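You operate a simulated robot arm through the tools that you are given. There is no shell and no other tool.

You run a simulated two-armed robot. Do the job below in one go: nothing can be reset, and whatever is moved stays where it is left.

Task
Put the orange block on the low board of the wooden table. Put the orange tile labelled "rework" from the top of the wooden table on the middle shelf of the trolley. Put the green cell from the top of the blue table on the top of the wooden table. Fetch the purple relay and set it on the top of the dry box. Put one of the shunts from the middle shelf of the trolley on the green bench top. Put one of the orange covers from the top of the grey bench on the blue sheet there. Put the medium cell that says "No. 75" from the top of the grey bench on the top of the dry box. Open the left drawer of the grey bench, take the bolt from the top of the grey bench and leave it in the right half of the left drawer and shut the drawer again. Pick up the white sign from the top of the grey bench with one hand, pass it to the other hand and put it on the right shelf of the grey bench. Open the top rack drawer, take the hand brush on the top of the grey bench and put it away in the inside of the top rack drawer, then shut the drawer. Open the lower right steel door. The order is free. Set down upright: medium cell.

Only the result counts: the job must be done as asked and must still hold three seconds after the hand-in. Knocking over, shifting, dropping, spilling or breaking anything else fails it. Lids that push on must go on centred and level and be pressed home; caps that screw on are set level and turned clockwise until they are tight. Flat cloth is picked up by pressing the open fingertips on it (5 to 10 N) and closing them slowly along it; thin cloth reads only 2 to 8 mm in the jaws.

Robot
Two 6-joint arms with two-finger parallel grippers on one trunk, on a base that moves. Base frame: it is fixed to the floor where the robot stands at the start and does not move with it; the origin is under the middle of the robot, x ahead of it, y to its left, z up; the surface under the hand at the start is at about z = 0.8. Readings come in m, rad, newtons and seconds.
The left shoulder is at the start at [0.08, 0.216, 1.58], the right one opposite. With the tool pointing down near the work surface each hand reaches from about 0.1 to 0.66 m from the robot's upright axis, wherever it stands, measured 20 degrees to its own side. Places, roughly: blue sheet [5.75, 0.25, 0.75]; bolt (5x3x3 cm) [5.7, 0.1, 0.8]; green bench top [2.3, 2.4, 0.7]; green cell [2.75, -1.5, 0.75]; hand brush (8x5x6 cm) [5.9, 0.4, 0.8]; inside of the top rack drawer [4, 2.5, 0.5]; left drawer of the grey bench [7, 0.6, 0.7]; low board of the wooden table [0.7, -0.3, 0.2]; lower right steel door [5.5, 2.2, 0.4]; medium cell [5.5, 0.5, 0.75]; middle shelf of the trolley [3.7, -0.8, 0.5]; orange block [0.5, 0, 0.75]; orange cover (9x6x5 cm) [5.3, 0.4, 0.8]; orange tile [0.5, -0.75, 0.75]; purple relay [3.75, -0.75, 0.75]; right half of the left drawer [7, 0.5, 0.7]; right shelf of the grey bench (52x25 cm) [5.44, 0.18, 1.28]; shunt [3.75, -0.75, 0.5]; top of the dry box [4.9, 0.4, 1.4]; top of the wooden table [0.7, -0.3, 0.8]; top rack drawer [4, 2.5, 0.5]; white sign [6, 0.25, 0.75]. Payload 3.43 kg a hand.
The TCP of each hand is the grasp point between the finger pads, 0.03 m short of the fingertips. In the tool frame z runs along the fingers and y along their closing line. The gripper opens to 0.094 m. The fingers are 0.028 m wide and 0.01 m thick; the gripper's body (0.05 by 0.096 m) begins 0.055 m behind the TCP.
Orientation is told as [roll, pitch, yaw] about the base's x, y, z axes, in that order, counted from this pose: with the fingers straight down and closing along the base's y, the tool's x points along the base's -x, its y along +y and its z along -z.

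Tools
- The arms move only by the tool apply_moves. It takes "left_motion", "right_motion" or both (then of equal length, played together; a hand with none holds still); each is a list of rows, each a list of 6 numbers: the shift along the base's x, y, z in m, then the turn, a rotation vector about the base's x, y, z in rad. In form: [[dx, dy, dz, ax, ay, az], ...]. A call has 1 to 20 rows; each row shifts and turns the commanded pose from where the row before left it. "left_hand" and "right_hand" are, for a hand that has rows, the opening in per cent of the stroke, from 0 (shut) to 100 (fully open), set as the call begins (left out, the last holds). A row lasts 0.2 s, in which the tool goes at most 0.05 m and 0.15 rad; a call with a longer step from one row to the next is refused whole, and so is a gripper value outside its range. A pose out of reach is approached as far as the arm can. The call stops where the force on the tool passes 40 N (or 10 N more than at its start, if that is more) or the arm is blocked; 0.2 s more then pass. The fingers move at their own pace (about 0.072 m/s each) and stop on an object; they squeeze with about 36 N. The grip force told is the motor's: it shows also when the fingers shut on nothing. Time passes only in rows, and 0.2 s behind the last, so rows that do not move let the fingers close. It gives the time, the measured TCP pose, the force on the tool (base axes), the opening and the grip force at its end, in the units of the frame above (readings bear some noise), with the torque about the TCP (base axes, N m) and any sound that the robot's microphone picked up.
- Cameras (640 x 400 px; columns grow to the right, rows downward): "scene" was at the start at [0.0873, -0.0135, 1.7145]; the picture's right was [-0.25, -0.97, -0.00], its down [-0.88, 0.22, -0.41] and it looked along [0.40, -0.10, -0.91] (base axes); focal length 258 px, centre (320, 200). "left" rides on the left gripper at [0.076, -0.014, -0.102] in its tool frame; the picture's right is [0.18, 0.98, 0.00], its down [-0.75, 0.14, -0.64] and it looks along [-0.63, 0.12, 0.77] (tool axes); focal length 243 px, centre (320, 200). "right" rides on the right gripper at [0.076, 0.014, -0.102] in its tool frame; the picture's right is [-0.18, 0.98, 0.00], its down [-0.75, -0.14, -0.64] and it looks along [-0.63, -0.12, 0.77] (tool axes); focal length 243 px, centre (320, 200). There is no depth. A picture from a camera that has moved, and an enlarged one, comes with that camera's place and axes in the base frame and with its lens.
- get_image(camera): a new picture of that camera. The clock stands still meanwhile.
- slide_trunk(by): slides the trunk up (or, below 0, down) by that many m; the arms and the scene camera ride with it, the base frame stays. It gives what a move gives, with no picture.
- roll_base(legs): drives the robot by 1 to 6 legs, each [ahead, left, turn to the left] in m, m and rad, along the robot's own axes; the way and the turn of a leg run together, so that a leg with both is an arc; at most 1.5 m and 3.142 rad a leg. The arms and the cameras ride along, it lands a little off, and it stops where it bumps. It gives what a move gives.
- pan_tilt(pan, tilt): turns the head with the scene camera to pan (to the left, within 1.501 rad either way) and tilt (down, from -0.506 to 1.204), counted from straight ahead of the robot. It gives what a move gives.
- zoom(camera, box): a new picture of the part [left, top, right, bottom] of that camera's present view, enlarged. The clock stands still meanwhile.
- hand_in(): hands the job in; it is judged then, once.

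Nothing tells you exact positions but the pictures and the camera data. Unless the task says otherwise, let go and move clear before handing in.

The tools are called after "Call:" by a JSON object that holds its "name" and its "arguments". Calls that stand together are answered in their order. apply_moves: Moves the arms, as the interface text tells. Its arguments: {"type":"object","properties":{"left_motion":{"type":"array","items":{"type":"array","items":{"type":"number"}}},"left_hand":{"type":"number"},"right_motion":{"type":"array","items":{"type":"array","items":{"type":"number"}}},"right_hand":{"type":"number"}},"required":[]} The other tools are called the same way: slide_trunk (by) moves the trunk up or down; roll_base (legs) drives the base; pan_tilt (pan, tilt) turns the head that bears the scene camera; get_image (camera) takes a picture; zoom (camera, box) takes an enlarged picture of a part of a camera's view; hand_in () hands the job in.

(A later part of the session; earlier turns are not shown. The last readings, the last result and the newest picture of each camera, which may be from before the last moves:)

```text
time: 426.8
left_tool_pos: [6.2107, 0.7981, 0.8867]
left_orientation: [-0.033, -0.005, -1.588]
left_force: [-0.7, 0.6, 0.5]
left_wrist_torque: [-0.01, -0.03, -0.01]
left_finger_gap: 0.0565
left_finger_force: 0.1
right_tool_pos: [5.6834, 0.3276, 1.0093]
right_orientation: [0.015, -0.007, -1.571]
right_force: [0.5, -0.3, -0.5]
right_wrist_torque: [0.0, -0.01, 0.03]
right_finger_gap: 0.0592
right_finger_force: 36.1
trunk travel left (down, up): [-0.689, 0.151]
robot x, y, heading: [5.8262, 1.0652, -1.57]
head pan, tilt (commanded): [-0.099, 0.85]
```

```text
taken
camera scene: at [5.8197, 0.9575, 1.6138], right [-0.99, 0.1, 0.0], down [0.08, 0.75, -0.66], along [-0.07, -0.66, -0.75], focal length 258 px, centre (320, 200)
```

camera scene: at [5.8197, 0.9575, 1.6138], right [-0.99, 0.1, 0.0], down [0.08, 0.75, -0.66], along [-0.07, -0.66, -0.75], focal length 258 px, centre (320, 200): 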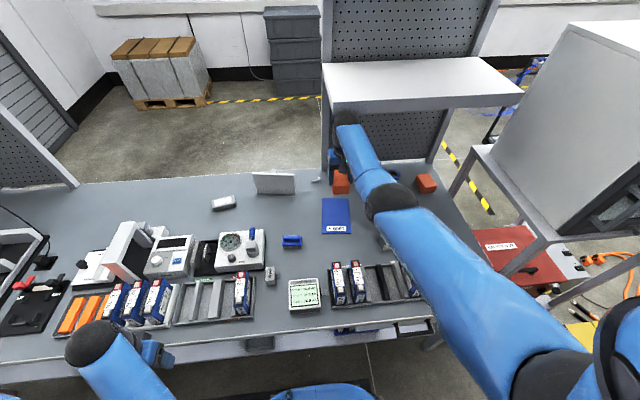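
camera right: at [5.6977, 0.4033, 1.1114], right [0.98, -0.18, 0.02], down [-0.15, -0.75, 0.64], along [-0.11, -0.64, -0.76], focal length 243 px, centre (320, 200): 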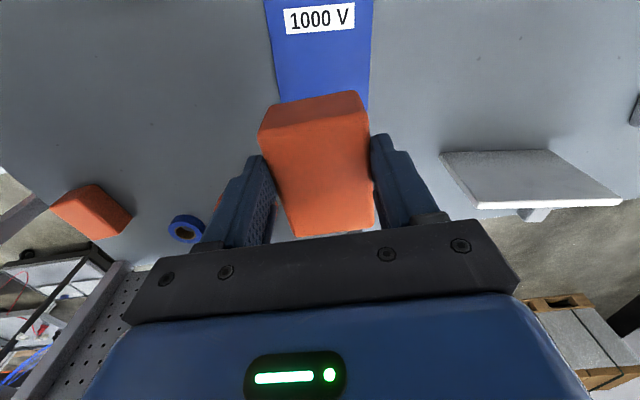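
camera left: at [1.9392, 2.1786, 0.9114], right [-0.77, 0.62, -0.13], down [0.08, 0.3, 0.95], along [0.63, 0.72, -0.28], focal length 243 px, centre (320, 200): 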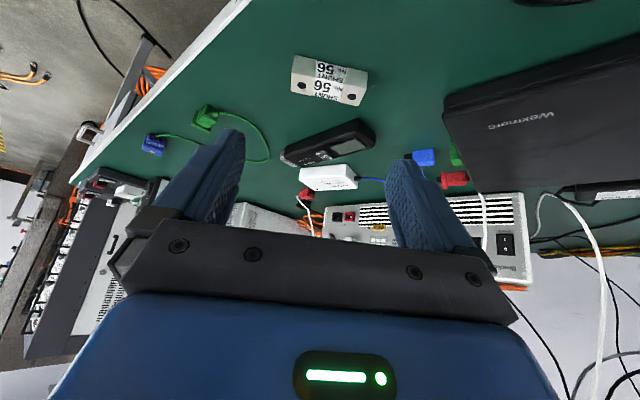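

The sheet's centre is near (5.692, 0.333), right under the cover. I lower the trunk and set it down.

Call:
{"name": "apply_moves", "arguments": {"right_motion": [[0.008, 0.005, 0, 0, 0, 0]]}}

Call:
{"name": "slide_trunk", "arguments": {"by": -0.1}}

Call:
{"name": "apply_moves", "arguments": {"right_motion": [[0, 0, -0.03, 0, 0, 0], [0, 0, -0.02, 0, 0, 0], [0, 0, -0.01, 0, 0, 0]]}}

Call:
{"name": "get_image", "arguments": {"camera": "right"}}

```text
time: 427.2
left_tool_pos: [6.2119, 0.7979, 0.8863]
left_orientation: [-0.033, -0.004, -1.588]
left_force: [0.4, 0.1, 0.3]
left_wrist_torque: [0.04, -0.05, 0.01]
left_finger_gap: 0.0563
left_finger_force: 0.0
right_tool_pos: [5.6913, 0.3325, 1.0093]
right_orientation: [0.016, -0.006, -1.569]
right_force: [-0.5, 0.3, -1.6]
right_wrist_torque: [0.03, 0.0, -0.02]
right_finger_gap: 0.0589
right_finger_force: 36.4
trunk travel left (down, up): [-0.689, 0.151]
robot x, y, heading: [5.8277, 1.0643, -1.572]
head pan, tilt (commanded): [-0.099, 0.85]
```

```text
time: 428.5
left_tool_pos: [6.2121, 0.799, 0.786]
left_orientation: [-0.034, -0.005, -1.589]
left_force: [-0.5, -0.6, 0.2]
left_wrist_torque: [0.03, 0.02, -0.02]
left_finger_gap: 0.0566
left_finger_force: 0.0
right_tool_pos: [5.6911, 0.3313, 0.9089]
right_orientation: [0.016, -0.008, -1.569]
right_force: [-0.4, 0.4, -1.3]
right_wrist_torque: [0.02, 0.01, -0.01]
right_finger_gap: 0.0588
right_finger_force: 36.2
trunk travel left (down, up): [-0.589, 0.251]
robot x, y, heading: [5.8277, 1.0629, -1.574]
head pan, tilt (commanded): [-0.099, 0.85]
```

```text
time: 429.3
left_tool_pos: [6.2103, 0.7981, 0.7873]
left_orientation: [-0.033, -0.004, -1.588]
left_force: [0.3, -0.1, -0.4]
left_wrist_torque: [0.02, 0.02, 0.0]
left_finger_gap: 0.0564
left_finger_force: 0.1
right_tool_pos: [5.693, 0.336, 0.8496]
right_orientation: [0.014, -0.007, -1.566]
right_force: [-0.1, -0.3, -1.0]
right_wrist_torque: [-0.01, 0.01, 0.03]
right_finger_gap: 0.059
right_finger_force: 35.7
trunk travel left (down, up): [-0.589, 0.251]
robot x, y, heading: [5.8285, 1.0616, -1.574]
head pan, tilt (commanded): [-0.099, 0.85]
```

```text
taken
camera right: at [5.7053, 0.4106, 0.9518], right [0.98, -0.18, 0.02], down [-0.15, -0.75, 0.64], along [-0.1, -0.64, -0.76], focal length 243 px, centre (320, 200)
```

right: 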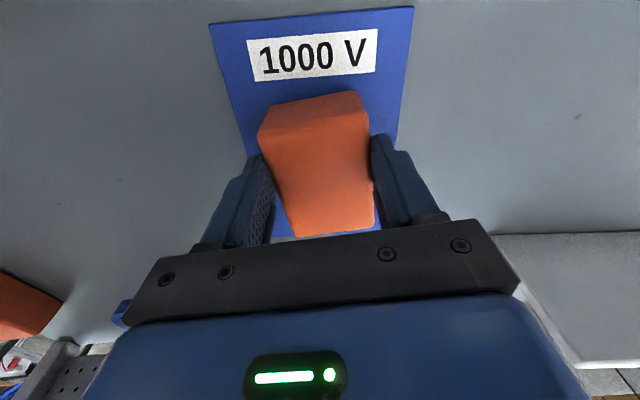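

Well centred over the sheet. I lower the last centimetre and release.

Call:
{"name": "apply_moves", "arguments": {"right_motion": [[0, 0, -0.006, 0, 0, 0], [0, 0, -0.004, 0, 0, 0]]}}

Call:
{"name": "apply_moves", "arguments": {"right_motion": [[0, 0, -0.002, 0, 0, 0]]}}

```text
time: 429.9
left_tool_pos: [6.2116, 0.7997, 0.7882]
left_orientation: [-0.032, -0.004, -1.59]
left_force: [-0.2, -0.3, -0.1]
left_wrist_torque: [0.0, 0.02, -0.02]
left_finger_gap: 0.0566
left_finger_force: 0.0
right_tool_pos: [5.6921, 0.3363, 0.843]
right_orientation: [0.015, -0.013, -1.567]
right_force: [-0.4, -3.6, 15.3]
right_wrist_torque: [0.22, 0.49, 0.11]
right_finger_gap: 0.0588
right_finger_force: 36.2
right hand out of reach, approached as far as the arm can: row 1
trunk travel left (down, up): [-0.589, 0.251]
robot x, y, heading: [5.8283, 1.0685, -1.573]
head pan, tilt (commanded): [-0.099, 0.85]
```

```text
time: 430.3
left_tool_pos: [6.2125, 0.799, 0.7869]
left_orientation: [-0.035, -0.007, -1.588]
left_force: [0.4, -0.1, 0.0]
left_wrist_torque: [0.01, 0.02, 0.0]
left_finger_gap: 0.0565
left_finger_force: 0.2
right_tool_pos: [5.6927, 0.3368, 0.8444]
right_orientation: [0.015, -0.014, -1.568]
right_force: [0.2, -6.5, 20.3]
right_wrist_torque: [0.25, 0.56, 0.19]
right_finger_gap: 0.0588
right_finger_force: 36.1
right hand out of reach, approached as far as the arm can: row 1
trunk travel left (down, up): [-0.589, 0.251]
robot x, y, heading: [5.8294, 1.0633, -1.573]
head pan, tilt (commanded): [-0.099, 0.85]
```

Call:
{"name": "apply_moves", "arguments": {"right_motion": [[0, 0, 0.003, 0, 0, 0]]}}

Call:
{"name": "apply_moves", "arguments": {"right_motion": [[0, 0, 0, 0, 0, 0], [0, 0, 0, 0, 0, 0], [0, 0, 0, 0, 0, 0]], "right_hand": 90}}

Call:
{"name": "apply_moves", "arguments": {"right_motion": [[0, 0, 0.015, 0, 0, 0], [0, 0, 0.03, 0, 0, 0], [0, 0.02, 0.04, 0, 0, 0], [0, 0.03, 0.03, 0, 0, 0]]}}

Call:
{"name": "get_image", "arguments": {"camera": "right"}}

Call:
{"name": "get_image", "arguments": {"camera": "scene"}}

```text
time: 430.7
left_tool_pos: [6.2123, 0.7996, 0.7877]
left_orientation: [-0.033, -0.005, -1.588]
left_force: [-0.8, 0.4, -1.5]
left_wrist_torque: [0.01, 0.0, -0.03]
left_finger_gap: 0.0566
left_finger_force: 0.1
right_tool_pos: [5.6917, 0.339, 0.8429]
right_orientation: [0.017, -0.008, -1.567]
right_force: [1.0, -4.9, 14.3]
right_wrist_torque: [-0.47, 0.38, 0.15]
right_finger_gap: 0.0591
right_finger_force: 35.7
trunk travel left (down, up): [-0.589, 0.251]
robot x, y, heading: [5.8255, 1.0639, -1.567]
head pan, tilt (commanded): [-0.099, 0.85]
```

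```text
time: 431.5
left_tool_pos: [6.2117, 0.7984, 0.7878]
left_orientation: [-0.035, -0.005, -1.587]
left_force: [0.4, 0.4, 0.6]
left_wrist_torque: [-0.01, -0.03, -0.05]
left_finger_gap: 0.0562
left_finger_force: 0.1
right_tool_pos: [5.6911, 0.3375, 0.8428]
right_orientation: [0.016, -0.007, -1.568]
right_force: [0.8, -0.6, -0.9]
right_wrist_torque: [0.01, -0.04, 0.07]
right_finger_gap: 0.0847
right_finger_force: 0.0
trunk travel left (down, up): [-0.589, 0.251]
robot x, y, heading: [5.8282, 1.0646, -1.573]
head pan, tilt (commanded): [-0.099, 0.85]
```

```text
time: 432.5
left_tool_pos: [6.2122, 0.7989, 0.7872]
left_orientation: [-0.032, -0.005, -1.59]
left_force: [-0.8, -0.1, 0.3]
left_wrist_torque: [-0.02, -0.01, 0.0]
left_finger_gap: 0.0564
left_finger_force: 0.0
right_tool_pos: [5.693, 0.3846, 0.9561]
right_orientation: [0.016, -0.005, -1.571]
right_force: [0.0, -0.2, 0.1]
right_wrist_torque: [-0.03, -0.02, -0.01]
right_finger_gap: 0.0846
right_finger_force: 0.0
right hand out of reach, approached as far as the arm can: row 4
trunk travel left (down, up): [-0.589, 0.251]
robot x, y, heading: [5.8298, 1.0623, -1.573]
head pan, tilt (commanded): [-0.099, 0.85]
```

```text
taken
camera right: at [5.7053, 0.4597, 1.0574], right [0.98, -0.18, 0.02], down [-0.15, -0.75, 0.64], along [-0.1, -0.64, -0.76], focal length 243 px, centre (320, 200)
```

right: 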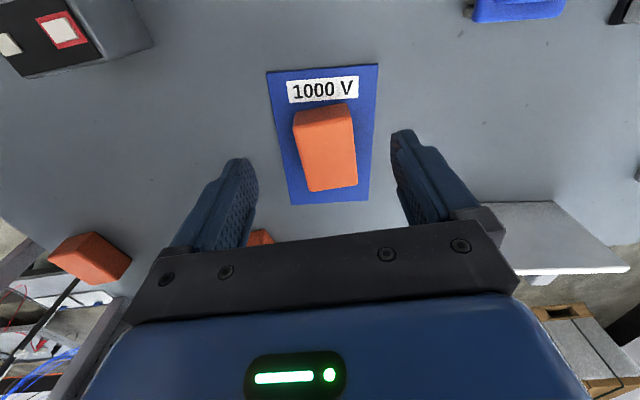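

```text
taken
camera scene: at [5.8193, 0.9588, 1.5139], right [-0.99, 0.1, 0.0], down [0.08, 0.75, -0.66], along [-0.07, -0.66, -0.75], focal length 258 px, centre (320, 200)
```

scene: 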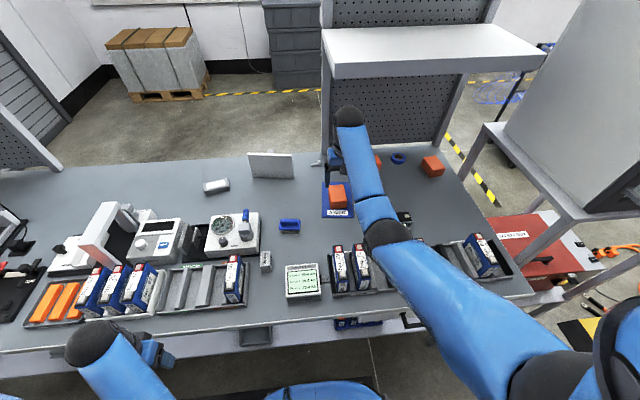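

The cover lies on the blue sheet. Next the hand brush: I raise the trunk, retract the right hand and shift so the left hand can take it.

Call:
{"name": "apply_moves", "arguments": {"right_motion": [[-0.02, 0.04, 0, 0, 0, 0], [-0.02, 0.04, 0, 0, 0, 0], [-0.02, 0.04, 0, 0, 0, 0], [-0.02, 0.04, 0, 0, 0, 0]]}}

Call:
{"name": "slide_trunk", "arguments": {"by": 0.2}}

Call:
{"name": "roll_base", "arguments": {"legs": [[0, -0.15, 0]]}}

Call:
{"name": "apply_moves", "arguments": {"left_motion": [[-0.02, -0.04, 0, 0.015, 0, 0], [-0.02, -0.04, 0, 0.01, 0, 0], [-0.025, -0.04, 0.01, 0.01, 0, 0], [-0.025, -0.04, 0.01, 0, 0, 0], [-0.025, -0.04, 0.01, 0, 0, 0], [-0.025, -0.04, 0.01, 0, 0, 0]], "left_hand": 85}}

Call:
{"name": "get_image", "arguments": {"camera": "left"}}

Call:
{"name": "get_image", "arguments": {"camera": "scene"}}

```text
time: 433.5
left_tool_pos: [6.2112, 0.7998, 0.787]
left_orientation: [-0.032, -0.006, -1.59]
left_force: [0.1, -0.1, 0.8]
left_wrist_torque: [0.01, -0.04, -0.04]
left_finger_gap: 0.0564
left_finger_force: 0.0
right_tool_pos: [5.6181, 0.4591, 0.8686]
right_orientation: [0.016, -0.008, -1.566]
right_force: [-0.6, -0.1, 1.4]
right_wrist_torque: [-0.02, -0.01, -0.02]
right_finger_gap: 0.0845
right_finger_force: 0.1
right hand out of reach, approached as far as the arm can: row 1, 2, 3, 4
trunk travel left (down, up): [-0.589, 0.251]
robot x, y, heading: [5.8244, 1.065, -1.571]
head pan, tilt (commanded): [-0.099, 0.85]
```

```text
time: 435.7
left_tool_pos: [6.211, 0.7984, 0.988]
left_orientation: [-0.033, -0.003, -1.587]
left_force: [-0.1, 0.3, 0.2]
left_wrist_torque: [0.01, -0.01, 0.02]
left_finger_gap: 0.0562
left_finger_force: 0.1
right_tool_pos: [5.6185, 0.4585, 1.0673]
right_orientation: [0.017, -0.006, -1.569]
right_force: [-0.1, 0.9, 0.7]
right_wrist_torque: [0.02, -0.02, -0.02]
right_finger_gap: 0.0844
right_finger_force: 0.1
trunk travel left (down, up): [-0.789, 0.051]
robot x, y, heading: [5.8289, 1.0642, -1.574]
head pan, tilt (commanded): [-0.099, 0.85]
```

```text
time: 437.1
left_tool_pos: [6.0653, 0.7985, 0.9858]
left_orientation: [-0.036, -0.005, -1.589]
left_force: [0.7, 0.5, 0.3]
left_wrist_torque: [0.0, 0.02, -0.02]
left_finger_gap: 0.0565
left_finger_force: 0.0
right_tool_pos: [5.4717, 0.4587, 1.0683]
right_orientation: [0.011, -0.007, -1.569]
right_force: [-0.4, -0.2, 0.7]
right_wrist_torque: [-0.01, 0.03, 0.03]
right_finger_gap: 0.0844
right_finger_force: 0.0
trunk travel left (down, up): [-0.789, 0.051]
robot x, y, heading: [5.6768, 1.0651, -1.574]
head pan, tilt (commanded): [-0.099, 0.85]
```

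```text
time: 438.4
left_tool_pos: [5.9204, 0.5561, 1.0016]
left_orientation: [-0.032, 0.032, -1.588]
left_force: [0.2, -0.5, -0.8]
left_wrist_torque: [-0.01, 0.01, 0.04]
left_finger_gap: 0.0799
left_finger_force: 0.2
left hand out of reach, approached as far as the arm can: row 1, 2, 3, 4
right_tool_pos: [5.4684, 0.4573, 1.0666]
right_orientation: [0.017, -0.004, -1.567]
right_force: [0.5, 0.3, 0.8]
right_wrist_torque: [0.03, 0.0, 0.0]
right_finger_gap: 0.0847
right_finger_force: 0.1
trunk travel left (down, up): [-0.789, 0.051]
robot x, y, heading: [5.6768, 1.0635, -1.573]
head pan, tilt (commanded): [-0.099, 0.85]
```

```text
taken
camera left: at [5.9111, 0.629, 1.1081], right [0.99, 0.17, -0.03], down [0.15, -0.78, 0.61], along [0.08, -0.61, -0.79], focal length 243 px, centre (320, 200)
```

left: 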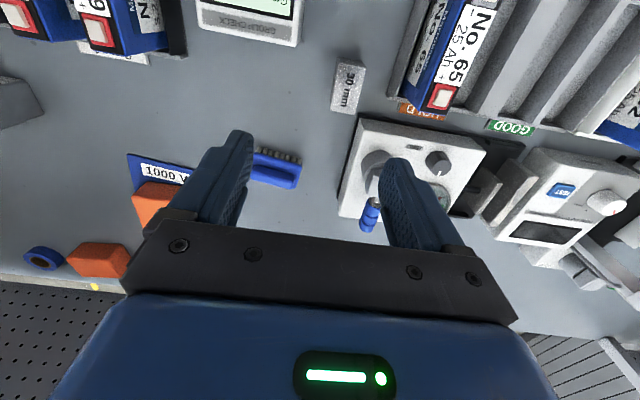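

```text
taken
camera scene: at [5.6689, 0.9556, 1.7136], right [-0.99, 0.1, 0.0], down [0.08, 0.75, -0.66], along [-0.07, -0.66, -0.75], focal length 258 px, centre (320, 200)
```

scene: 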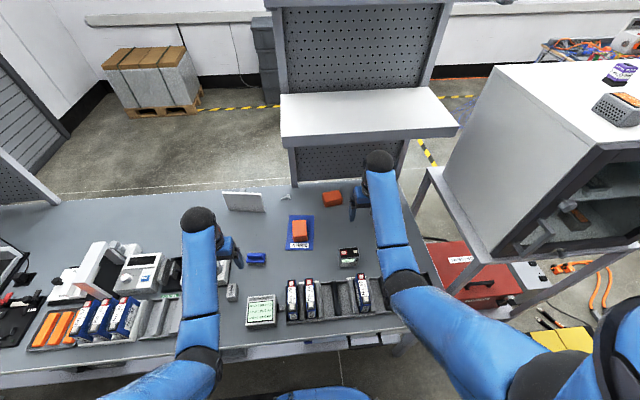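

The brush lies at about (5.873, 0.462). I turn the left gripper 90° (camera side away from the gauge) and move above it.

Call:
{"name": "apply_moves", "arguments": {"left_motion": [[-0.0043, -0.0085, 0, 0, 0, 0.143], [-0.0043, -0.0085, 0, 0, 0, 0.143], [-0.0043, -0.0085, 0, 0, 0, 0.143], [-0.0043, -0.0085, 0, 0, 0, 0.143], [-0.0043, -0.0085, 0, 0, 0, 0.143], [-0.0043, -0.0085, 0, 0, 0, 0.143], [-0.0043, -0.0085, 0, 0, 0, 0.143], [-0.0043, -0.0085, 0, 0, 0, 0.143], [-0.0043, -0.0085, 0, 0, 0, 0.143], [-0.0043, -0.0085, 0, 0, 0, 0.143], [-0.004, -0.009, 0, 0, 0, 0.143]]}}

Call:
{"name": "get_image", "arguments": {"camera": "left"}}

```text
time: 440.9
left_tool_pos: [5.8751, 0.4628, 1.0023]
left_orientation: [-0.032, 0.03, -0.013]
left_force: [-0.8, -1.0, -0.1]
left_wrist_torque: [0.03, -0.01, 0.01]
left_finger_gap: 0.08
left_finger_force: 0.1
right_tool_pos: [5.4683, 0.4582, 1.0671]
right_orientation: [0.015, -0.006, -1.568]
right_force: [0.3, -0.2, 0.2]
right_wrist_torque: [-0.03, -0.04, 0.01]
right_finger_gap: 0.0844
right_finger_force: 0.0
trunk travel left (down, up): [-0.789, 0.051]
robot x, y, heading: [5.6807, 1.0624, -1.574]
head pan, tilt (commanded): [-0.099, 0.85]
```

```text
taken
camera left: at [5.8015, 0.4529, 1.108], right [-0.17, 0.98, -0.03], down [0.77, 0.15, 0.61], along [0.61, 0.08, -0.79], focal length 243 px, centre (320, 200)
```

left: 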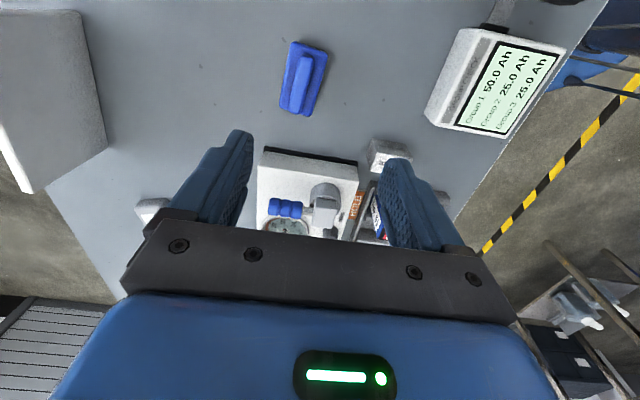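

Call:
{"name": "apply_moves", "arguments": {"left_motion": [[-0.009, -0.012, -0.02, 0.032, -0.03, -0.06], [-0.009, -0.012, -0.03, 0, 0, 0], [0, 0, -0.03, 0, 0, 0]]}}

Call:
{"name": "get_image", "arguments": {"camera": "left"}}

```text
time: 441.6
left_tool_pos: [5.8584, 0.4383, 0.9219]
left_orientation: [0.0, 0.001, -0.077]
left_force: [-0.7, -0.1, -0.8]
left_wrist_torque: [-0.02, 0.01, 0.01]
left_finger_gap: 0.0801
left_finger_force: 0.0
right_tool_pos: [5.4683, 0.4584, 1.0664]
right_orientation: [0.018, -0.008, -1.567]
right_force: [0.1, -0.2, -1.2]
right_wrist_torque: [-0.02, 0.03, 0.01]
right_finger_gap: 0.0844
right_finger_force: 0.0
trunk travel left (down, up): [-0.789, 0.051]
robot x, y, heading: [5.6757, 1.0662, -1.573]
head pan, tilt (commanded): [-0.099, 0.85]
```

```text
taken
camera left: at [5.7803, 0.4307, 1.025], right [-0.11, 0.99, 0.0], down [0.76, 0.08, 0.64], along [0.64, 0.07, -0.77], focal length 243 px, centre (320, 200)
```

left: 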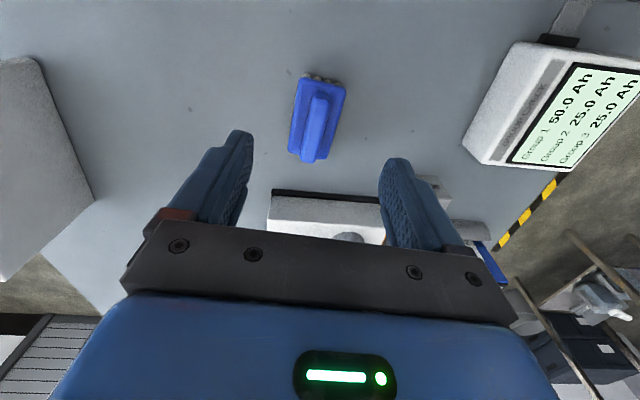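

Call:
{"name": "apply_moves", "arguments": {"left_motion": [[-0.006, -0.001, -0.03, 0, 0, -0.035], [0, 0, -0.025, 0, 0, 0], [0, 0, -0.018, 0, 0, 0]]}}

Call:
{"name": "apply_moves", "arguments": {"left_motion": [[0, 0, 0, 0, 0, 0], [0, 0, 0, 0, 0, 0], [0, 0, 0, 0, 0, 0], [0, 0, 0, 0, 0, 0]], "left_hand": 0}}

Call:
{"name": "get_image", "arguments": {"camera": "left"}}

```text
time: 442.4
left_tool_pos: [5.8512, 0.4384, 0.8488]
left_orientation: [-0.001, 0.002, -0.112]
left_force: [0.2, 0.2, -0.2]
left_wrist_torque: [-0.05, -0.04, 0.02]
left_finger_gap: 0.0799
left_finger_force: 0.0
right_tool_pos: [5.469, 0.4582, 1.0676]
right_orientation: [0.016, -0.005, -1.566]
right_force: [0.0, -0.2, 0.4]
right_wrist_torque: [-0.03, 0.01, -0.01]
right_finger_gap: 0.0848
right_finger_force: 0.2
trunk travel left (down, up): [-0.789, 0.051]
robot x, y, heading: [5.6779, 1.0644, -1.575]
head pan, tilt (commanded): [-0.099, 0.85]
```

```text
time: 443.4
left_tool_pos: [5.8503, 0.4375, 0.8494]
left_orientation: [0.002, 0.001, -0.111]
left_force: [-0.3, -0.1, 0.3]
left_wrist_torque: [-0.04, 0.01, 0.01]
left_finger_gap: 0.0154
left_finger_force: 36.2
right_tool_pos: [5.469, 0.4577, 1.0674]
right_orientation: [0.015, -0.007, -1.567]
right_force: [0.2, 0.6, 1.4]
right_wrist_torque: [0.02, 0.02, 0.01]
right_finger_gap: 0.0846
right_finger_force: 0.1
trunk travel left (down, up): [-0.789, 0.051]
robot x, y, heading: [5.6769, 1.0616, -1.569]
head pan, tilt (commanded): [-0.099, 0.85]
```

```text
taken
camera left: at [5.7732, 0.4327, 0.9526], right [-0.07, 1.0, 0.0], down [0.77, 0.06, 0.64], along [0.64, 0.05, -0.77], focal length 243 px, centre (320, 200)
```

left: 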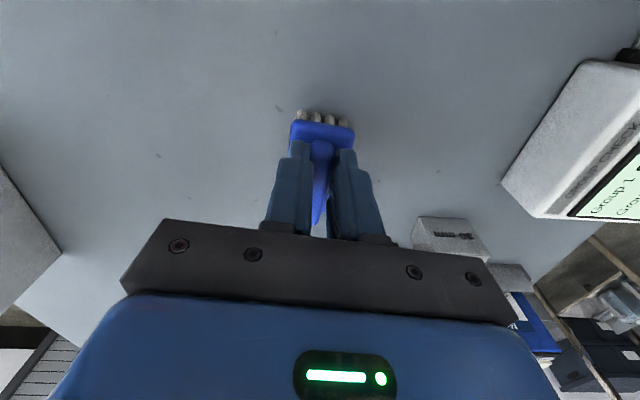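

The handle ridge (15 mm) is gripped. I lift slowly and check.

Call:
{"name": "apply_moves", "arguments": {"left_motion": [[0, 0, 0.005, 0, 0, 0], [0, 0, 0.01, 0, 0, 0], [0, 0, 0.02, 0, 0, 0], [0, 0, 0.03, 0, 0, 0], [0, 0, 0.04, 0, 0, 0]]}}

Call:
{"name": "get_image", "arguments": {"camera": "left"}}

```text
time: 444.6
left_tool_pos: [5.8508, 0.4393, 0.9538]
left_orientation: [0.0, 0.001, -0.113]
left_force: [0.0, -1.0, -1.0]
left_wrist_torque: [0.02, 0.04, 0.0]
left_finger_gap: 0.0152
left_finger_force: 35.9
right_tool_pos: [5.4692, 0.459, 1.0677]
right_orientation: [0.016, -0.007, -1.568]
right_force: [0.2, 0.0, -0.1]
right_wrist_torque: [0.0, 0.03, -0.01]
right_finger_gap: 0.0848
right_finger_force: 0.1
trunk travel left (down, up): [-0.789, 0.051]
robot x, y, heading: [5.6763, 1.0624, -1.576]
head pan, tilt (commanded): [-0.099, 0.85]
```

```text
taken
camera left: at [5.7737, 0.4339, 1.0573], right [-0.07, 1.0, 0.0], down [0.77, 0.06, 0.64], along [0.64, 0.05, -0.77], focal length 243 px, centre (320, 200)
```

left: 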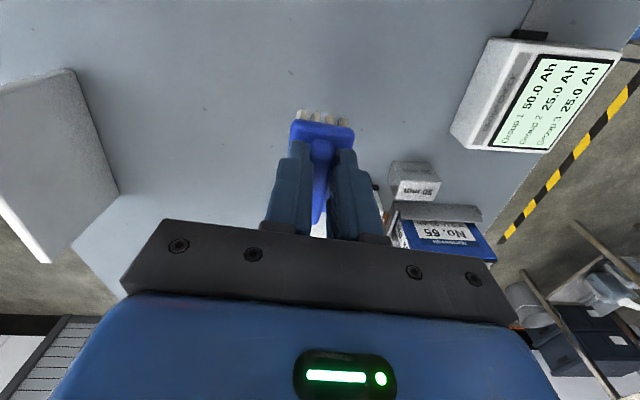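

The brush is held. I retract both hands, back off and turn to look at the rack and the steel doors.

Call:
{"name": "apply_moves", "arguments": {"left_motion": [[0, 0.03, 0.03, 0, 0, 0], [0, 0.04, 0.02, 0, 0, 0], [0, 0.045, 0, 0, 0, 0], [0, 0.045, 0, 0, 0, 0], [0, 0.045, 0, 0, 0, 0]], "right_motion": [[0, 0.03, 0, 0, 0, 0], [0, 0.04, 0, 0, 0, 0], [0, 0.04, -0.01, 0, 0, 0], [0, 0.04, -0.01, 0, 0, 0], [0, 0.03, -0.01, 0, 0, 0]]}}

Call:
{"name": "roll_base", "arguments": {"legs": [[-0.4, 0, 0], [0, -0.4, 0], [0, 0, -2.4]]}}

Call:
{"name": "pan_tilt", "arguments": {"pan": 0, "tilt": 0.55}}

Call:
{"name": "get_image", "arguments": {"camera": "scene"}}

```text
time: 445.9
left_tool_pos: [5.8503, 0.6447, 0.9944]
left_orientation: [-0.007, 0.002, -0.111]
left_force: [0.3, 0.2, -0.9]
left_wrist_torque: [-0.01, 0.02, 0.02]
left_finger_gap: 0.0152
left_finger_force: 36.3
left hand out of reach, approached as far as the arm can: row 4, 5
right_tool_pos: [5.47, 0.6188, 0.9967]
right_orientation: [0.015, -0.009, -1.566]
right_force: [-0.2, 1.0, 0.6]
right_wrist_torque: [-0.03, -0.02, -0.05]
right_finger_gap: 0.0845
right_finger_force: 0.0
right hand out of reach, approached as far as the arm can: row 1, 2, 3, 4
trunk travel left (down, up): [-0.789, 0.051]
robot x, y, heading: [5.6756, 1.065, -1.574]
head pan, tilt (commanded): [-0.099, 0.85]
```

```text
time: 456.1
left_tool_pos: [4.8685, 1.6606, 0.9916]
left_orientation: [-0.003, 0.0, -2.499]
left_force: [0.2, 0.3, -0.5]
left_wrist_torque: [-0.02, -0.04, 0.0]
left_finger_gap: 0.0152
left_finger_force: 35.7
right_tool_pos: [5.1293, 1.9412, 0.995]
right_orientation: [0.016, -0.008, 2.325]
right_force: [0.1, 0.6, 1.1]
right_wrist_torque: [-0.01, 0.01, 0.01]
right_finger_gap: 0.0845
right_finger_force: 0.0
trunk travel left (down, up): [-0.789, 0.051]
robot x, y, heading: [5.2806, 1.4697, 2.325]
head pan, tilt (commanded): [-0.099, 0.85]
```

```text
time: 456.9
left_tool_pos: [4.868, 1.6603, 0.9926]
left_orientation: [-0.004, 0.001, -2.499]
left_force: [0.9, 0.3, -0.9]
left_wrist_torque: [-0.02, 0.0, 0.0]
left_finger_gap: 0.0152
left_finger_force: 35.8
right_tool_pos: [5.1297, 1.9394, 0.9951]
right_orientation: [0.015, -0.007, 2.327]
right_force: [0.6, 0.3, -0.5]
right_wrist_torque: [-0.01, 0.04, -0.01]
right_finger_gap: 0.0847
right_finger_force: 0.0
trunk travel left (down, up): [-0.789, 0.051]
robot x, y, heading: [5.2836, 1.4675, 2.321]
head pan, tilt (commanded): [0.0, 0.55]
```

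```text
taken
camera scene: at [5.2003, 1.5594, 1.7391], right [0.73, 0.68, 0.0], down [0.36, -0.38, -0.85], along [-0.58, 0.62, -0.52], focal length 258 px, centre (320, 200)
```

scene: 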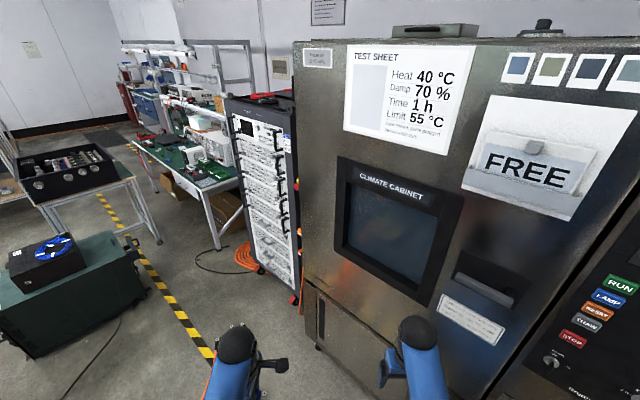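

Call:
{"name": "zoom", "arguments": {"camera": "scene", "box": [200, 80, 330, 310]}}

Call:
{"name": "pan_tilt", "arguments": {"pan": 0.4, "tilt": 0.8}}

Call:
{"name": "get_image", "arguments": {"camera": "scene"}}

Call:
{"name": "pan_tilt", "arguments": {"pan": -0.6, "tilt": 0.9}}

Call:
{"name": "get_image", "arguments": {"camera": "scene"}}

```text
1.74 times, centred on (265, 195) of scene
camera zoom: at [5.2003, 1.5594, 1.7391], right [0.73, 0.68, 0.0], down [0.36, -0.38, -0.85], along [-0.58, 0.62, -0.52], focal length 449 px, centre (416, 209)
```

zoom: 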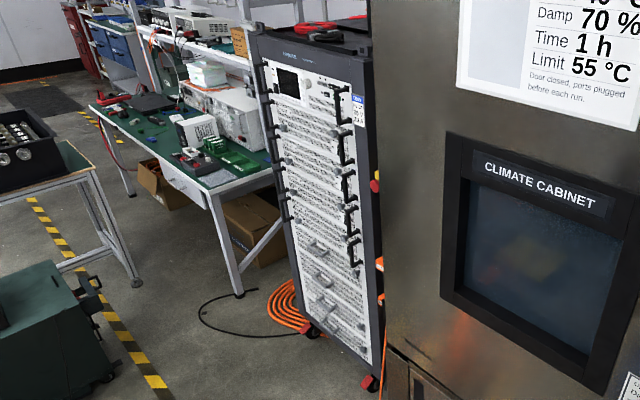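

```text
time: 457.8
left_tool_pos: [4.8692, 1.6614, 0.992]
left_orientation: [-0.004, 0.002, -2.5]
left_force: [0.2, 0.4, -1.4]
left_wrist_torque: [0.01, 0.0, 0.01]
left_finger_gap: 0.015
left_finger_force: 36.2
right_tool_pos: [5.13, 1.9396, 0.9945]
right_orientation: [0.016, -0.005, 2.327]
right_force: [0.2, 0.1, -0.5]
right_wrist_torque: [0.01, 0.01, -0.03]
right_finger_gap: 0.0849
right_finger_force: 0.1
trunk travel left (down, up): [-0.789, 0.051]
robot x, y, heading: [5.2858, 1.4726, 2.319]
head pan, tilt (commanded): [0.4, 0.799]
```

```text
taken
camera scene: at [5.1878, 1.5267, 1.7179], right [0.41, 0.91, 0.0], down [0.65, -0.29, -0.7], along [-0.64, 0.28, -0.72], focal length 258 px, centre (320, 200)
```

scene: 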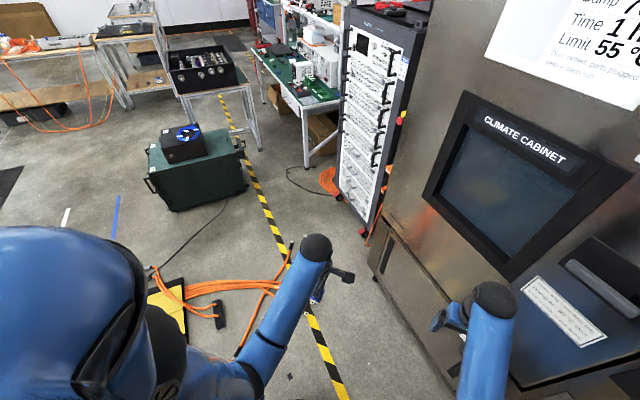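

```text
time: 459.1
left_tool_pos: [4.8689, 1.6609, 0.9939]
left_orientation: [-0.003, 0.002, -2.5]
left_force: [0.4, 0.1, -0.1]
left_wrist_torque: [0.03, -0.03, 0.0]
left_finger_gap: 0.0151
left_finger_force: 36.2
right_tool_pos: [5.1283, 1.9398, 0.9965]
right_orientation: [0.016, -0.007, 2.327]
right_force: [-0.1, -0.2, 0.4]
right_wrist_torque: [0.02, -0.01, -0.01]
right_finger_gap: 0.0847
right_finger_force: 0.0
trunk travel left (down, up): [-0.789, 0.051]
robot x, y, heading: [5.2825, 1.4708, 2.322]
head pan, tilt (commanded): [-0.6, 0.901]
```

```text
taken
camera scene: at [5.2501, 1.5683, 1.7099], right [0.99, 0.15, 0.0], down [0.12, -0.77, -0.62], along [-0.09, 0.61, -0.78], focal length 258 px, centre (320, 200)
```

scene: 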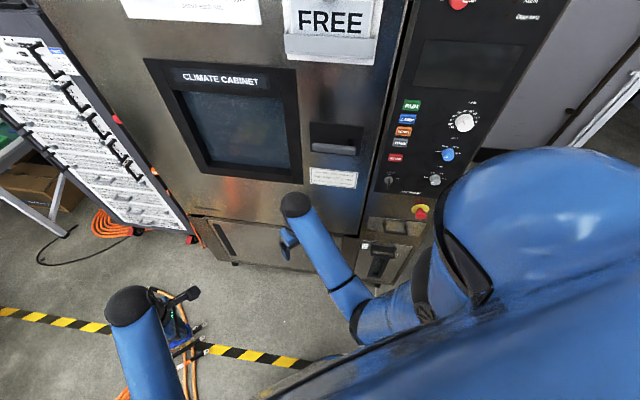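

The rack's lower drawers are at left, the climate cabinet right before me. I turn north and test strafing west over the cable ends slowly.

Call:
{"name": "roll_base", "arguments": {"legs": [[0, 0, -0.75]]}}

Call:
{"name": "roll_base", "arguments": {"legs": [[0.08, 0.35, 0]]}}

Call:
{"name": "roll_base", "arguments": {"legs": [[0, 0.25, 0]]}}

```text
time: 461.5
left_tool_pos: [5.1119, 1.8934, 0.9923]
left_orientation: [-0.002, 0.003, 3.028]
left_force: [-0.2, 0.8, -1.3]
left_wrist_torque: [0.01, -0.04, -0.03]
left_finger_gap: 0.0149
left_finger_force: 36.2
right_tool_pos: [5.4917, 1.9172, 0.9956]
right_orientation: [0.016, -0.008, 1.571]
right_force: [0.3, -0.2, 1.1]
right_wrist_torque: [0.0, 0.0, -0.03]
right_finger_gap: 0.0846
right_finger_force: 0.0
trunk travel left (down, up): [-0.789, 0.051]
robot x, y, heading: [5.2802, 1.4713, 1.568]
head pan, tilt (commanded): [-0.6, 0.901]
```

```text
time: 463.8
left_tool_pos: [4.7677, 1.9739, 0.9932]
left_orientation: [-0.005, 0.002, 3.027]
left_force: [0.3, -0.3, -0.4]
left_wrist_torque: [-0.01, -0.02, 0.0]
left_finger_gap: 0.015
left_finger_force: 36.2
right_tool_pos: [5.1497, 1.9972, 0.9945]
right_orientation: [0.019, -0.007, 1.572]
right_force: [1.5, -0.4, 0.3]
right_wrist_torque: [-0.03, 0.06, 0.0]
right_finger_gap: 0.0847
right_finger_force: 0.0
trunk travel left (down, up): [-0.789, 0.051]
robot x, y, heading: [4.9377, 1.5511, 1.565]
head pan, tilt (commanded): [-0.6, 0.901]
```

```text
time: 465.6
left_tool_pos: [4.5181, 1.9731, 0.9925]
left_orientation: [-0.003, 0.0, 3.029]
left_force: [-0.5, -0.1, -0.5]
left_wrist_torque: [-0.03, -0.01, -0.02]
left_finger_gap: 0.0151
left_finger_force: 36.3
right_tool_pos: [4.9003, 1.9996, 0.9943]
right_orientation: [0.019, -0.006, 1.572]
right_force: [0.2, -0.2, 0.5]
right_wrist_torque: [0.02, 0.04, 0.02]
right_finger_gap: 0.0846
right_finger_force: 0.1
trunk travel left (down, up): [-0.789, 0.051]
robot x, y, heading: [4.6875, 1.5516, 1.566]
head pan, tilt (commanded): [-0.6, 0.901]
```

Not blocked: the cables are no obstacle. I continue west to stand before the rack.

Call:
{"name": "roll_base", "arguments": {"legs": [[0.03, 0.6, 0]]}}

Call:
{"name": "pan_tilt", "arguments": {"pan": 0, "tilt": 0.85}}

Call:
{"name": "get_image", "arguments": {"camera": "scene"}}

```text
time: 469.0
left_tool_pos: [3.9153, 2.0037, 0.9933]
left_orientation: [-0.002, 0.001, 3.032]
left_force: [1.2, 0.4, -1.1]
left_wrist_torque: [0.03, 0.02, 0.01]
left_finger_gap: 0.0153
left_finger_force: 35.8
right_tool_pos: [4.2966, 2.0315, 0.9945]
right_orientation: [0.016, -0.007, 1.577]
right_force: [0.7, -0.3, -0.3]
right_wrist_torque: [0.0, 0.0, -0.01]
right_finger_gap: 0.0847
right_finger_force: 0.1
trunk travel left (down, up): [-0.789, 0.051]
robot x, y, heading: [4.088, 1.58, 1.569]
head pan, tilt (commanded): [-0.6, 0.901]
```

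```text
time: 470.0
left_tool_pos: [3.9128, 2.0036, 0.9923]
left_orientation: [-0.004, 0.002, 3.035]
left_force: [-0.2, 0.2, -0.6]
left_wrist_torque: [0.01, -0.02, -0.01]
left_finger_gap: 0.0153
left_finger_force: 35.9
right_tool_pos: [4.2943, 2.0308, 0.9946]
right_orientation: [0.016, -0.008, 1.578]
right_force: [-0.1, -0.1, 0.1]
right_wrist_torque: [-0.02, 0.01, 0.0]
right_finger_gap: 0.0847
right_finger_force: 0.1
trunk travel left (down, up): [-0.789, 0.051]
robot x, y, heading: [4.0863, 1.585, 1.573]
head pan, tilt (commanded): [0.0, 0.85]
```

```text
taken
camera scene: at [4.0858, 1.6922, 1.7138], right [1.0, 0.0, 0.0], down [0.0, -0.75, -0.66], along [0.0, 0.66, -0.75], focal length 258 px, centre (320, 200)
```

scene: 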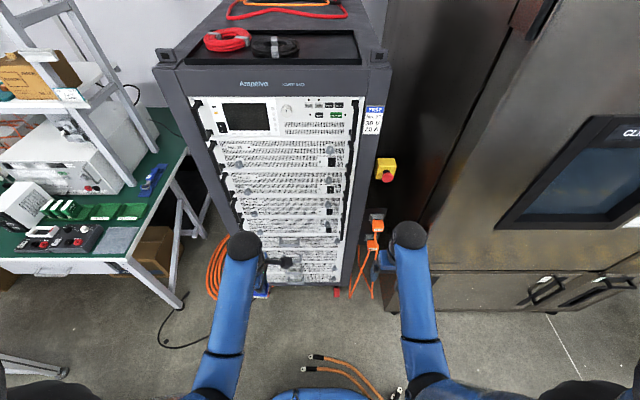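

Call:
{"name": "zoom", "arguments": {"camera": "scene", "box": [200, 160, 400, 310]}}

Call:
{"name": "get_image", "arguments": {"camera": "left"}}

Call:
{"name": "get_image", "arguments": {"camera": "right"}}

```text
2.67 times, centred on (300, 235) of scene
camera zoom: at [4.0858, 1.6922, 1.7138], right [1.0, 0.0, 0.0], down [0.0, -0.75, -0.66], along [0.0, 0.66, -0.75], focal length 688 px, centre (373, 107)
```

zoom: 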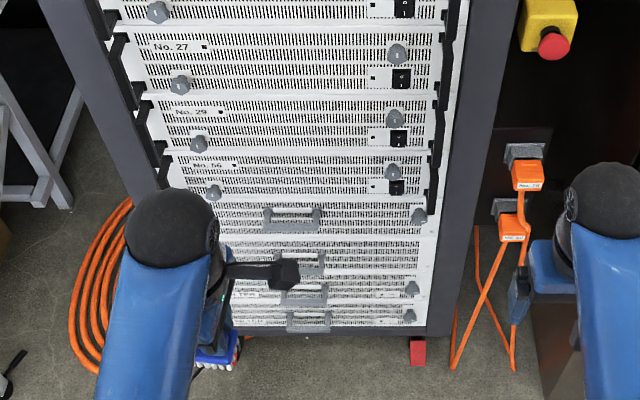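

```text
taken
camera left: at [3.9904, 2.0099, 1.0958], right [0.08, -1.0, 0.0], down [-0.77, -0.06, 0.64], along [-0.64, -0.05, -0.77], focal length 243 px, centre (320, 200)
```

left: 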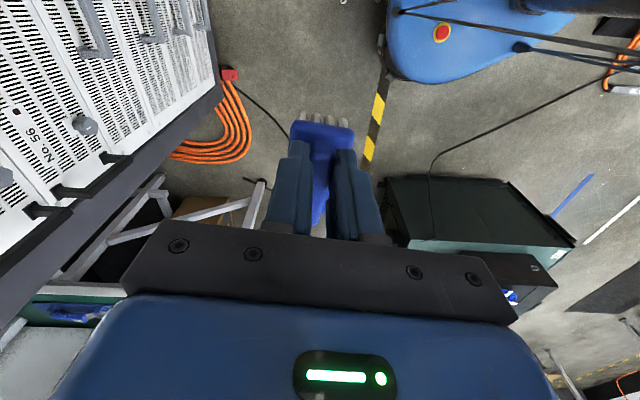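

```text
taken
camera right: at [4.2832, 1.9529, 1.0978], right [-0.98, 0.18, 0.02], down [0.15, 0.75, 0.65], along [0.1, 0.64, -0.76], focal length 243 px, centre (320, 200)
```

right: 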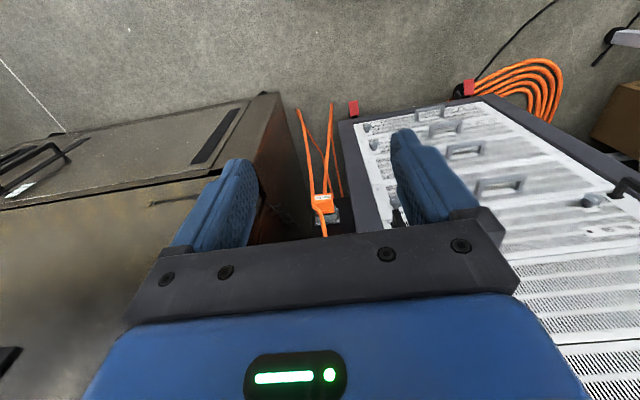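

I see several handled units at the bottom of the rack. I move the left hand aside to inspect them.

Call:
{"name": "apply_moves", "arguments": {"left_motion": [[-0.04, 0, 0, 0, 0, 0], [-0.04, 0, 0, 0, 0, 0], [-0.04, 0, 0, 0, 0, 0], [-0.04, -0.02, 0, 0, 0, 0], [-0.03, -0.02, 0, 0, 0, 0]]}}

Call:
{"name": "zoom", "arguments": {"camera": "scene", "box": [240, 215, 370, 305]}}

Call:
{"name": "zoom", "arguments": {"camera": "right", "box": [340, 70, 640, 260]}}

```text
time: 471.2
left_tool_pos: [3.7207, 1.9629, 0.9911]
left_orientation: [-0.008, 0.0, 3.034]
left_force: [-0.2, 0.6, -1.9]
left_wrist_torque: [-0.01, 0.0, 0.01]
left_finger_gap: 0.0151
left_finger_force: 36.1
right_tool_pos: [4.2942, 2.0302, 0.995]
right_orientation: [0.014, -0.009, 1.578]
right_force: [0.7, -1.1, 0.2]
right_wrist_torque: [0.03, -0.01, 0.0]
right_finger_gap: 0.0846
right_finger_force: 0.0
trunk travel left (down, up): [-0.789, 0.051]
robot x, y, heading: [4.0877, 1.5869, 1.577]
head pan, tilt (commanded): [0.0, 0.85]
```

```text
4.44 times, centred on (305, 260) of scene
camera zoom: at [4.085, 1.6907, 1.7139], right [1.0, 0.0, 0.0], down [0.0, -0.75, -0.66], along [0.0, 0.66, -0.75], focal length 1147 px, centre (387, -67)
```

zoom: 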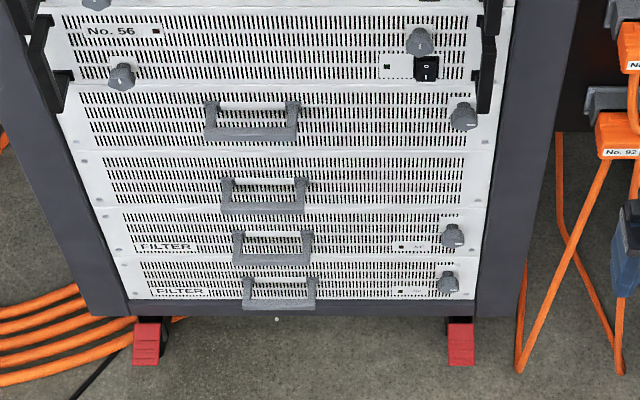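

```text
2.11 times, centred on (490, 165) of right
camera zoom: at [4.2828, 1.9519, 1.0982], right [-0.98, 0.18, 0.02], down [0.15, 0.75, 0.65], along [0.1, 0.64, -0.76], focal length 511 px, centre (-38, 274)
```

zoom: 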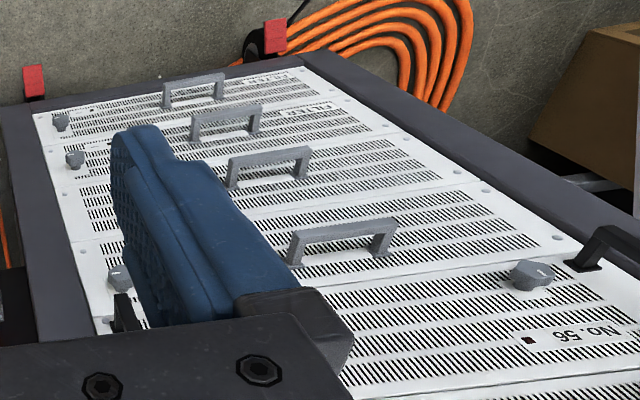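

The lower rack has four handled units. The stated height (z ≈ 0.5) fits the second one best; I'll take a closer look with the right hand camera after lowering the trunk and pointing the hand forward.

Call:
{"name": "roll_base", "arguments": {"legs": [[0, 0.3, 0]]}}

Call:
{"name": "slide_trunk", "arguments": {"by": -0.4}}

Call:
{"name": "apply_moves", "arguments": {"right_motion": [[0, 0, 0, 0.143, 0, 0], [0, 0, 0, 0.143, 0, 0], [0, 0, 0, 0.143, 0, 0], [0, 0, 0, 0.143, 0, 0], [0, 0, 0, 0.143, 0, 0], [0, 0, 0, 0.143, 0, 0], [0, 0, 0, 0.143, 0, 0], [0, 0, 0, 0.143, 0, 0], [0, 0, 0, 0.143, 0, 0], [0, 0, 0, 0.143, 0, 0], [0, 0, 0, 0.143, 0, 0]]}}

Call:
{"name": "get_image", "arguments": {"camera": "right"}}

Call:
{"name": "get_image", "arguments": {"camera": "scene"}}

```text
time: 473.2
left_tool_pos: [3.4221, 1.9635, 0.993]
left_orientation: [-0.008, -0.002, 3.033]
left_force: [-0.1, 0.0, -1.5]
left_wrist_torque: [0.02, 0.0, 0.02]
left_finger_gap: 0.015
left_finger_force: 36.3
right_tool_pos: [3.9963, 2.0309, 0.9949]
right_orientation: [0.018, -0.008, 1.578]
right_force: [1.0, 1.1, 0.1]
right_wrist_torque: [0.03, 0.02, 0.0]
right_finger_gap: 0.0844
right_finger_force: 0.1
trunk travel left (down, up): [-0.789, 0.051]
robot x, y, heading: [3.7891, 1.5841, 1.574]
head pan, tilt (commanded): [0.0, 0.85]
```

```text
time: 477.1
left_tool_pos: [3.4226, 1.9631, 0.593]
left_orientation: [-0.006, 0.002, 3.032]
left_force: [-0.5, -0.5, -0.2]
left_wrist_torque: [0.03, -0.01, 0.01]
left_finger_gap: 0.0147
left_finger_force: 36.3
right_tool_pos: [3.9931, 2.0309, 0.5959]
right_orientation: [0.015, -0.006, 1.578]
right_force: [0.4, 0.3, -0.5]
right_wrist_torque: [0.01, -0.02, -0.01]
right_finger_gap: 0.0844
right_finger_force: 0.1
trunk travel left (down, up): [-0.389, 0.451]
robot x, y, heading: [3.7845, 1.5849, 1.574]
head pan, tilt (commanded): [0.0, 0.85]
```

```text
time: 479.4
left_tool_pos: [3.4214, 1.9636, 0.5929]
left_orientation: [-0.005, -0.001, 3.033]
left_force: [0.3, 0.5, -0.6]
left_wrist_torque: [-0.03, -0.03, 0.0]
left_finger_gap: 0.0151
left_finger_force: 35.8
right_tool_pos: [3.994, 2.0304, 0.5955]
right_orientation: [-2.544, -1.561, -2.151]
right_force: [0.9, 0.8, 0.8]
right_wrist_torque: [0.0, -0.01, 0.03]
right_finger_gap: 0.0843
right_finger_force: 0.0
trunk travel left (down, up): [-0.389, 0.451]
robot x, y, heading: [3.7863, 1.5821, 1.573]
head pan, tilt (commanded): [0.0, 0.85]
```

```text
taken
camera right: at [3.9826, 1.9276, 0.5181], right [-0.98, -0.02, 0.18], down [0.15, -0.65, 0.75], along [0.1, 0.76, 0.64], focal length 243 px, centre (320, 200)
```

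right: 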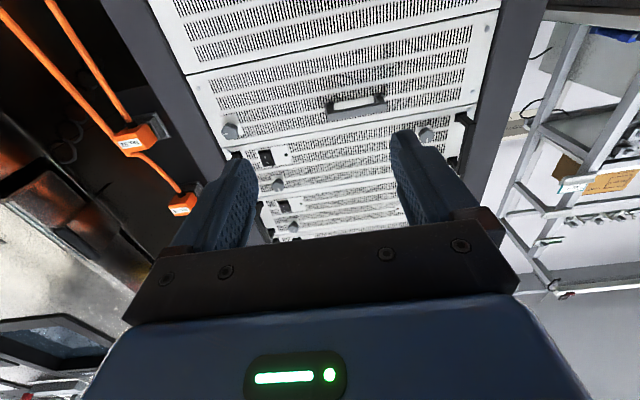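

```text
taken
camera scene: at [3.7855, 1.6917, 1.3138], right [1.0, 0.0, 0.0], down [0.0, -0.75, -0.66], along [0.0, 0.66, -0.75], focal length 258 px, centre (320, 200)
```

scene: 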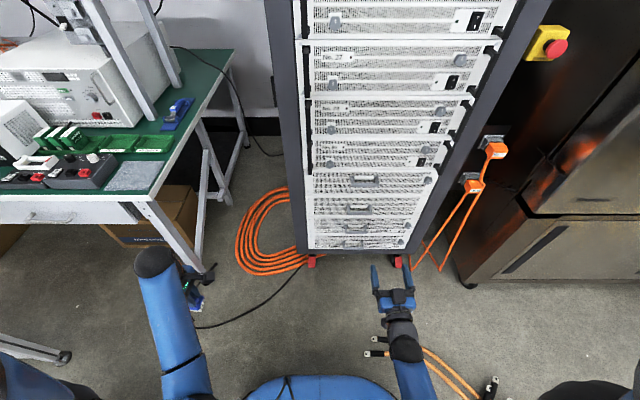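

Call:
{"name": "zoom", "arguments": {"camera": "scene", "box": [300, 150, 450, 260]}}

Call:
{"name": "zoom", "arguments": {"camera": "right", "box": [180, 0, 500, 200]}}

```text
3.64 times, centred on (375, 205) of scene
camera zoom: at [3.7855, 1.6917, 1.3138], right [1.0, 0.0, 0.0], down [0.0, -0.75, -0.66], along [0.0, 0.66, -0.75], focal length 938 px, centre (120, 182)
```

zoom: 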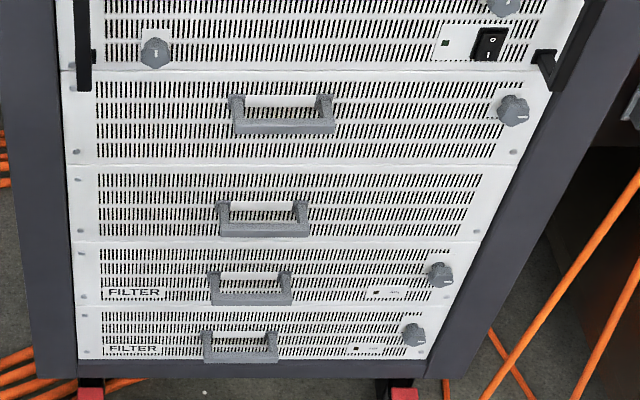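

```text
2.00 times, centred on (340, 100) of right
camera zoom: at [3.9826, 1.9276, 0.5181], right [-0.98, -0.02, 0.18], down [0.15, -0.65, 0.75], along [0.1, 0.76, 0.64], focal length 485 px, centre (280, 400)
```

zoom: 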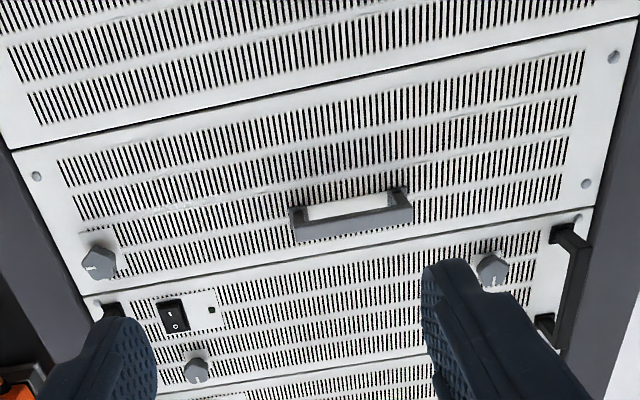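

I'll test the topmost handled unit first. I roll the right hand so it closes vertically around the handle bar at (3.943, 2.329, 0.668).

Call:
{"name": "apply_moves", "arguments": {"right_motion": [[-0.005, 0, 0.006, 0, -0.143, 0], [-0.005, 0, 0.006, 0, -0.143, 0], [-0.005, 0, 0.006, 0, -0.143, 0], [-0.005, 0, 0.006, 0, -0.143, 0], [-0.005, 0, 0.006, 0, -0.143, 0], [-0.005, 0.01, 0.006, 0, -0.143, 0], [-0.005, 0.01, 0.006, 0, -0.143, 0], [-0.005, 0.02, 0.006, 0, -0.143, 0], [-0.005, 0.02, 0.006, 0, -0.143, 0], [-0.003, 0.02, 0.006, 0, -0.143, 0], [-0.003, 0.02, 0.006, 0, -0.143, 0]], "right_hand": 60}}

Call:
{"name": "get_image", "arguments": {"camera": "right"}}

Call:
{"name": "zoom", "arguments": {"camera": "scene", "box": [280, 140, 480, 320]}}

```text
time: 481.9
left_tool_pos: [3.4208, 1.9633, 0.5905]
left_orientation: [-0.006, 0.001, 3.034]
left_force: [0.3, 0.1, -0.8]
left_wrist_torque: [-0.02, 0.01, -0.04]
left_finger_gap: 0.0151
left_finger_force: 35.6
right_tool_pos: [3.9455, 2.1287, 0.6468]
right_orientation: [-1.565, 0.008, -3.133]
right_force: [0.5, 1.3, 0.0]
right_wrist_torque: [-0.02, 0.01, -0.04]
right_finger_gap: 0.0563
right_finger_force: 0.1
right hand out of reach, approached as far as the arm can: row 11
trunk travel left (down, up): [-0.389, 0.451]
robot x, y, heading: [3.7854, 1.5797, 1.57]
head pan, tilt (commanded): [0.0, 0.85]
```

```text
taken
camera right: at [4.0241, 2.0265, 0.6341], right [-0.18, -0.01, -0.98], down [-0.75, -0.65, 0.14], along [-0.64, 0.76, 0.11], focal length 243 px, centre (320, 200)
```

right: 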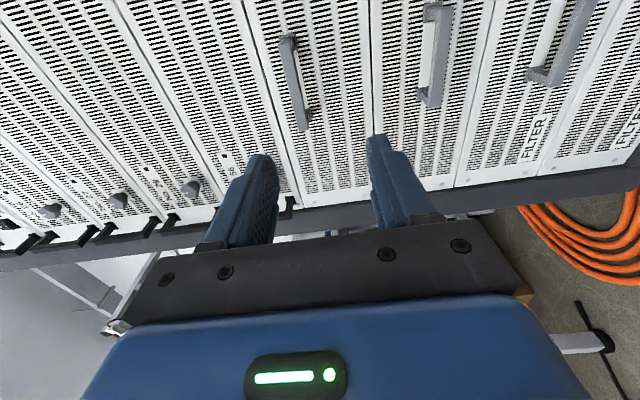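

```text
2.22 times, centred on (380, 230) of scene
camera zoom: at [3.7853, 1.692, 1.3137], right [1.0, 0.0, 0.0], down [0.0, -0.75, -0.66], along [0.0, 0.66, -0.75], focal length 573 px, centre (187, 133)
```

zoom: 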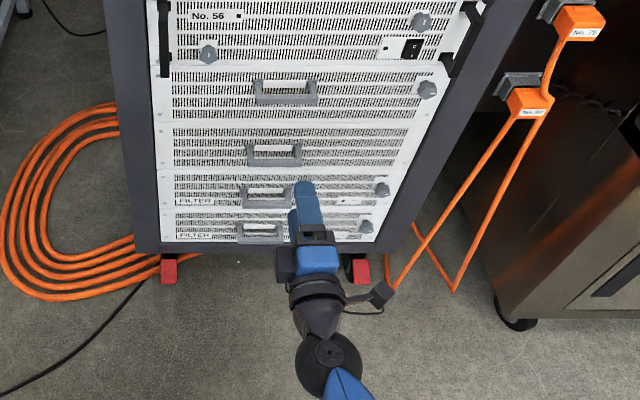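

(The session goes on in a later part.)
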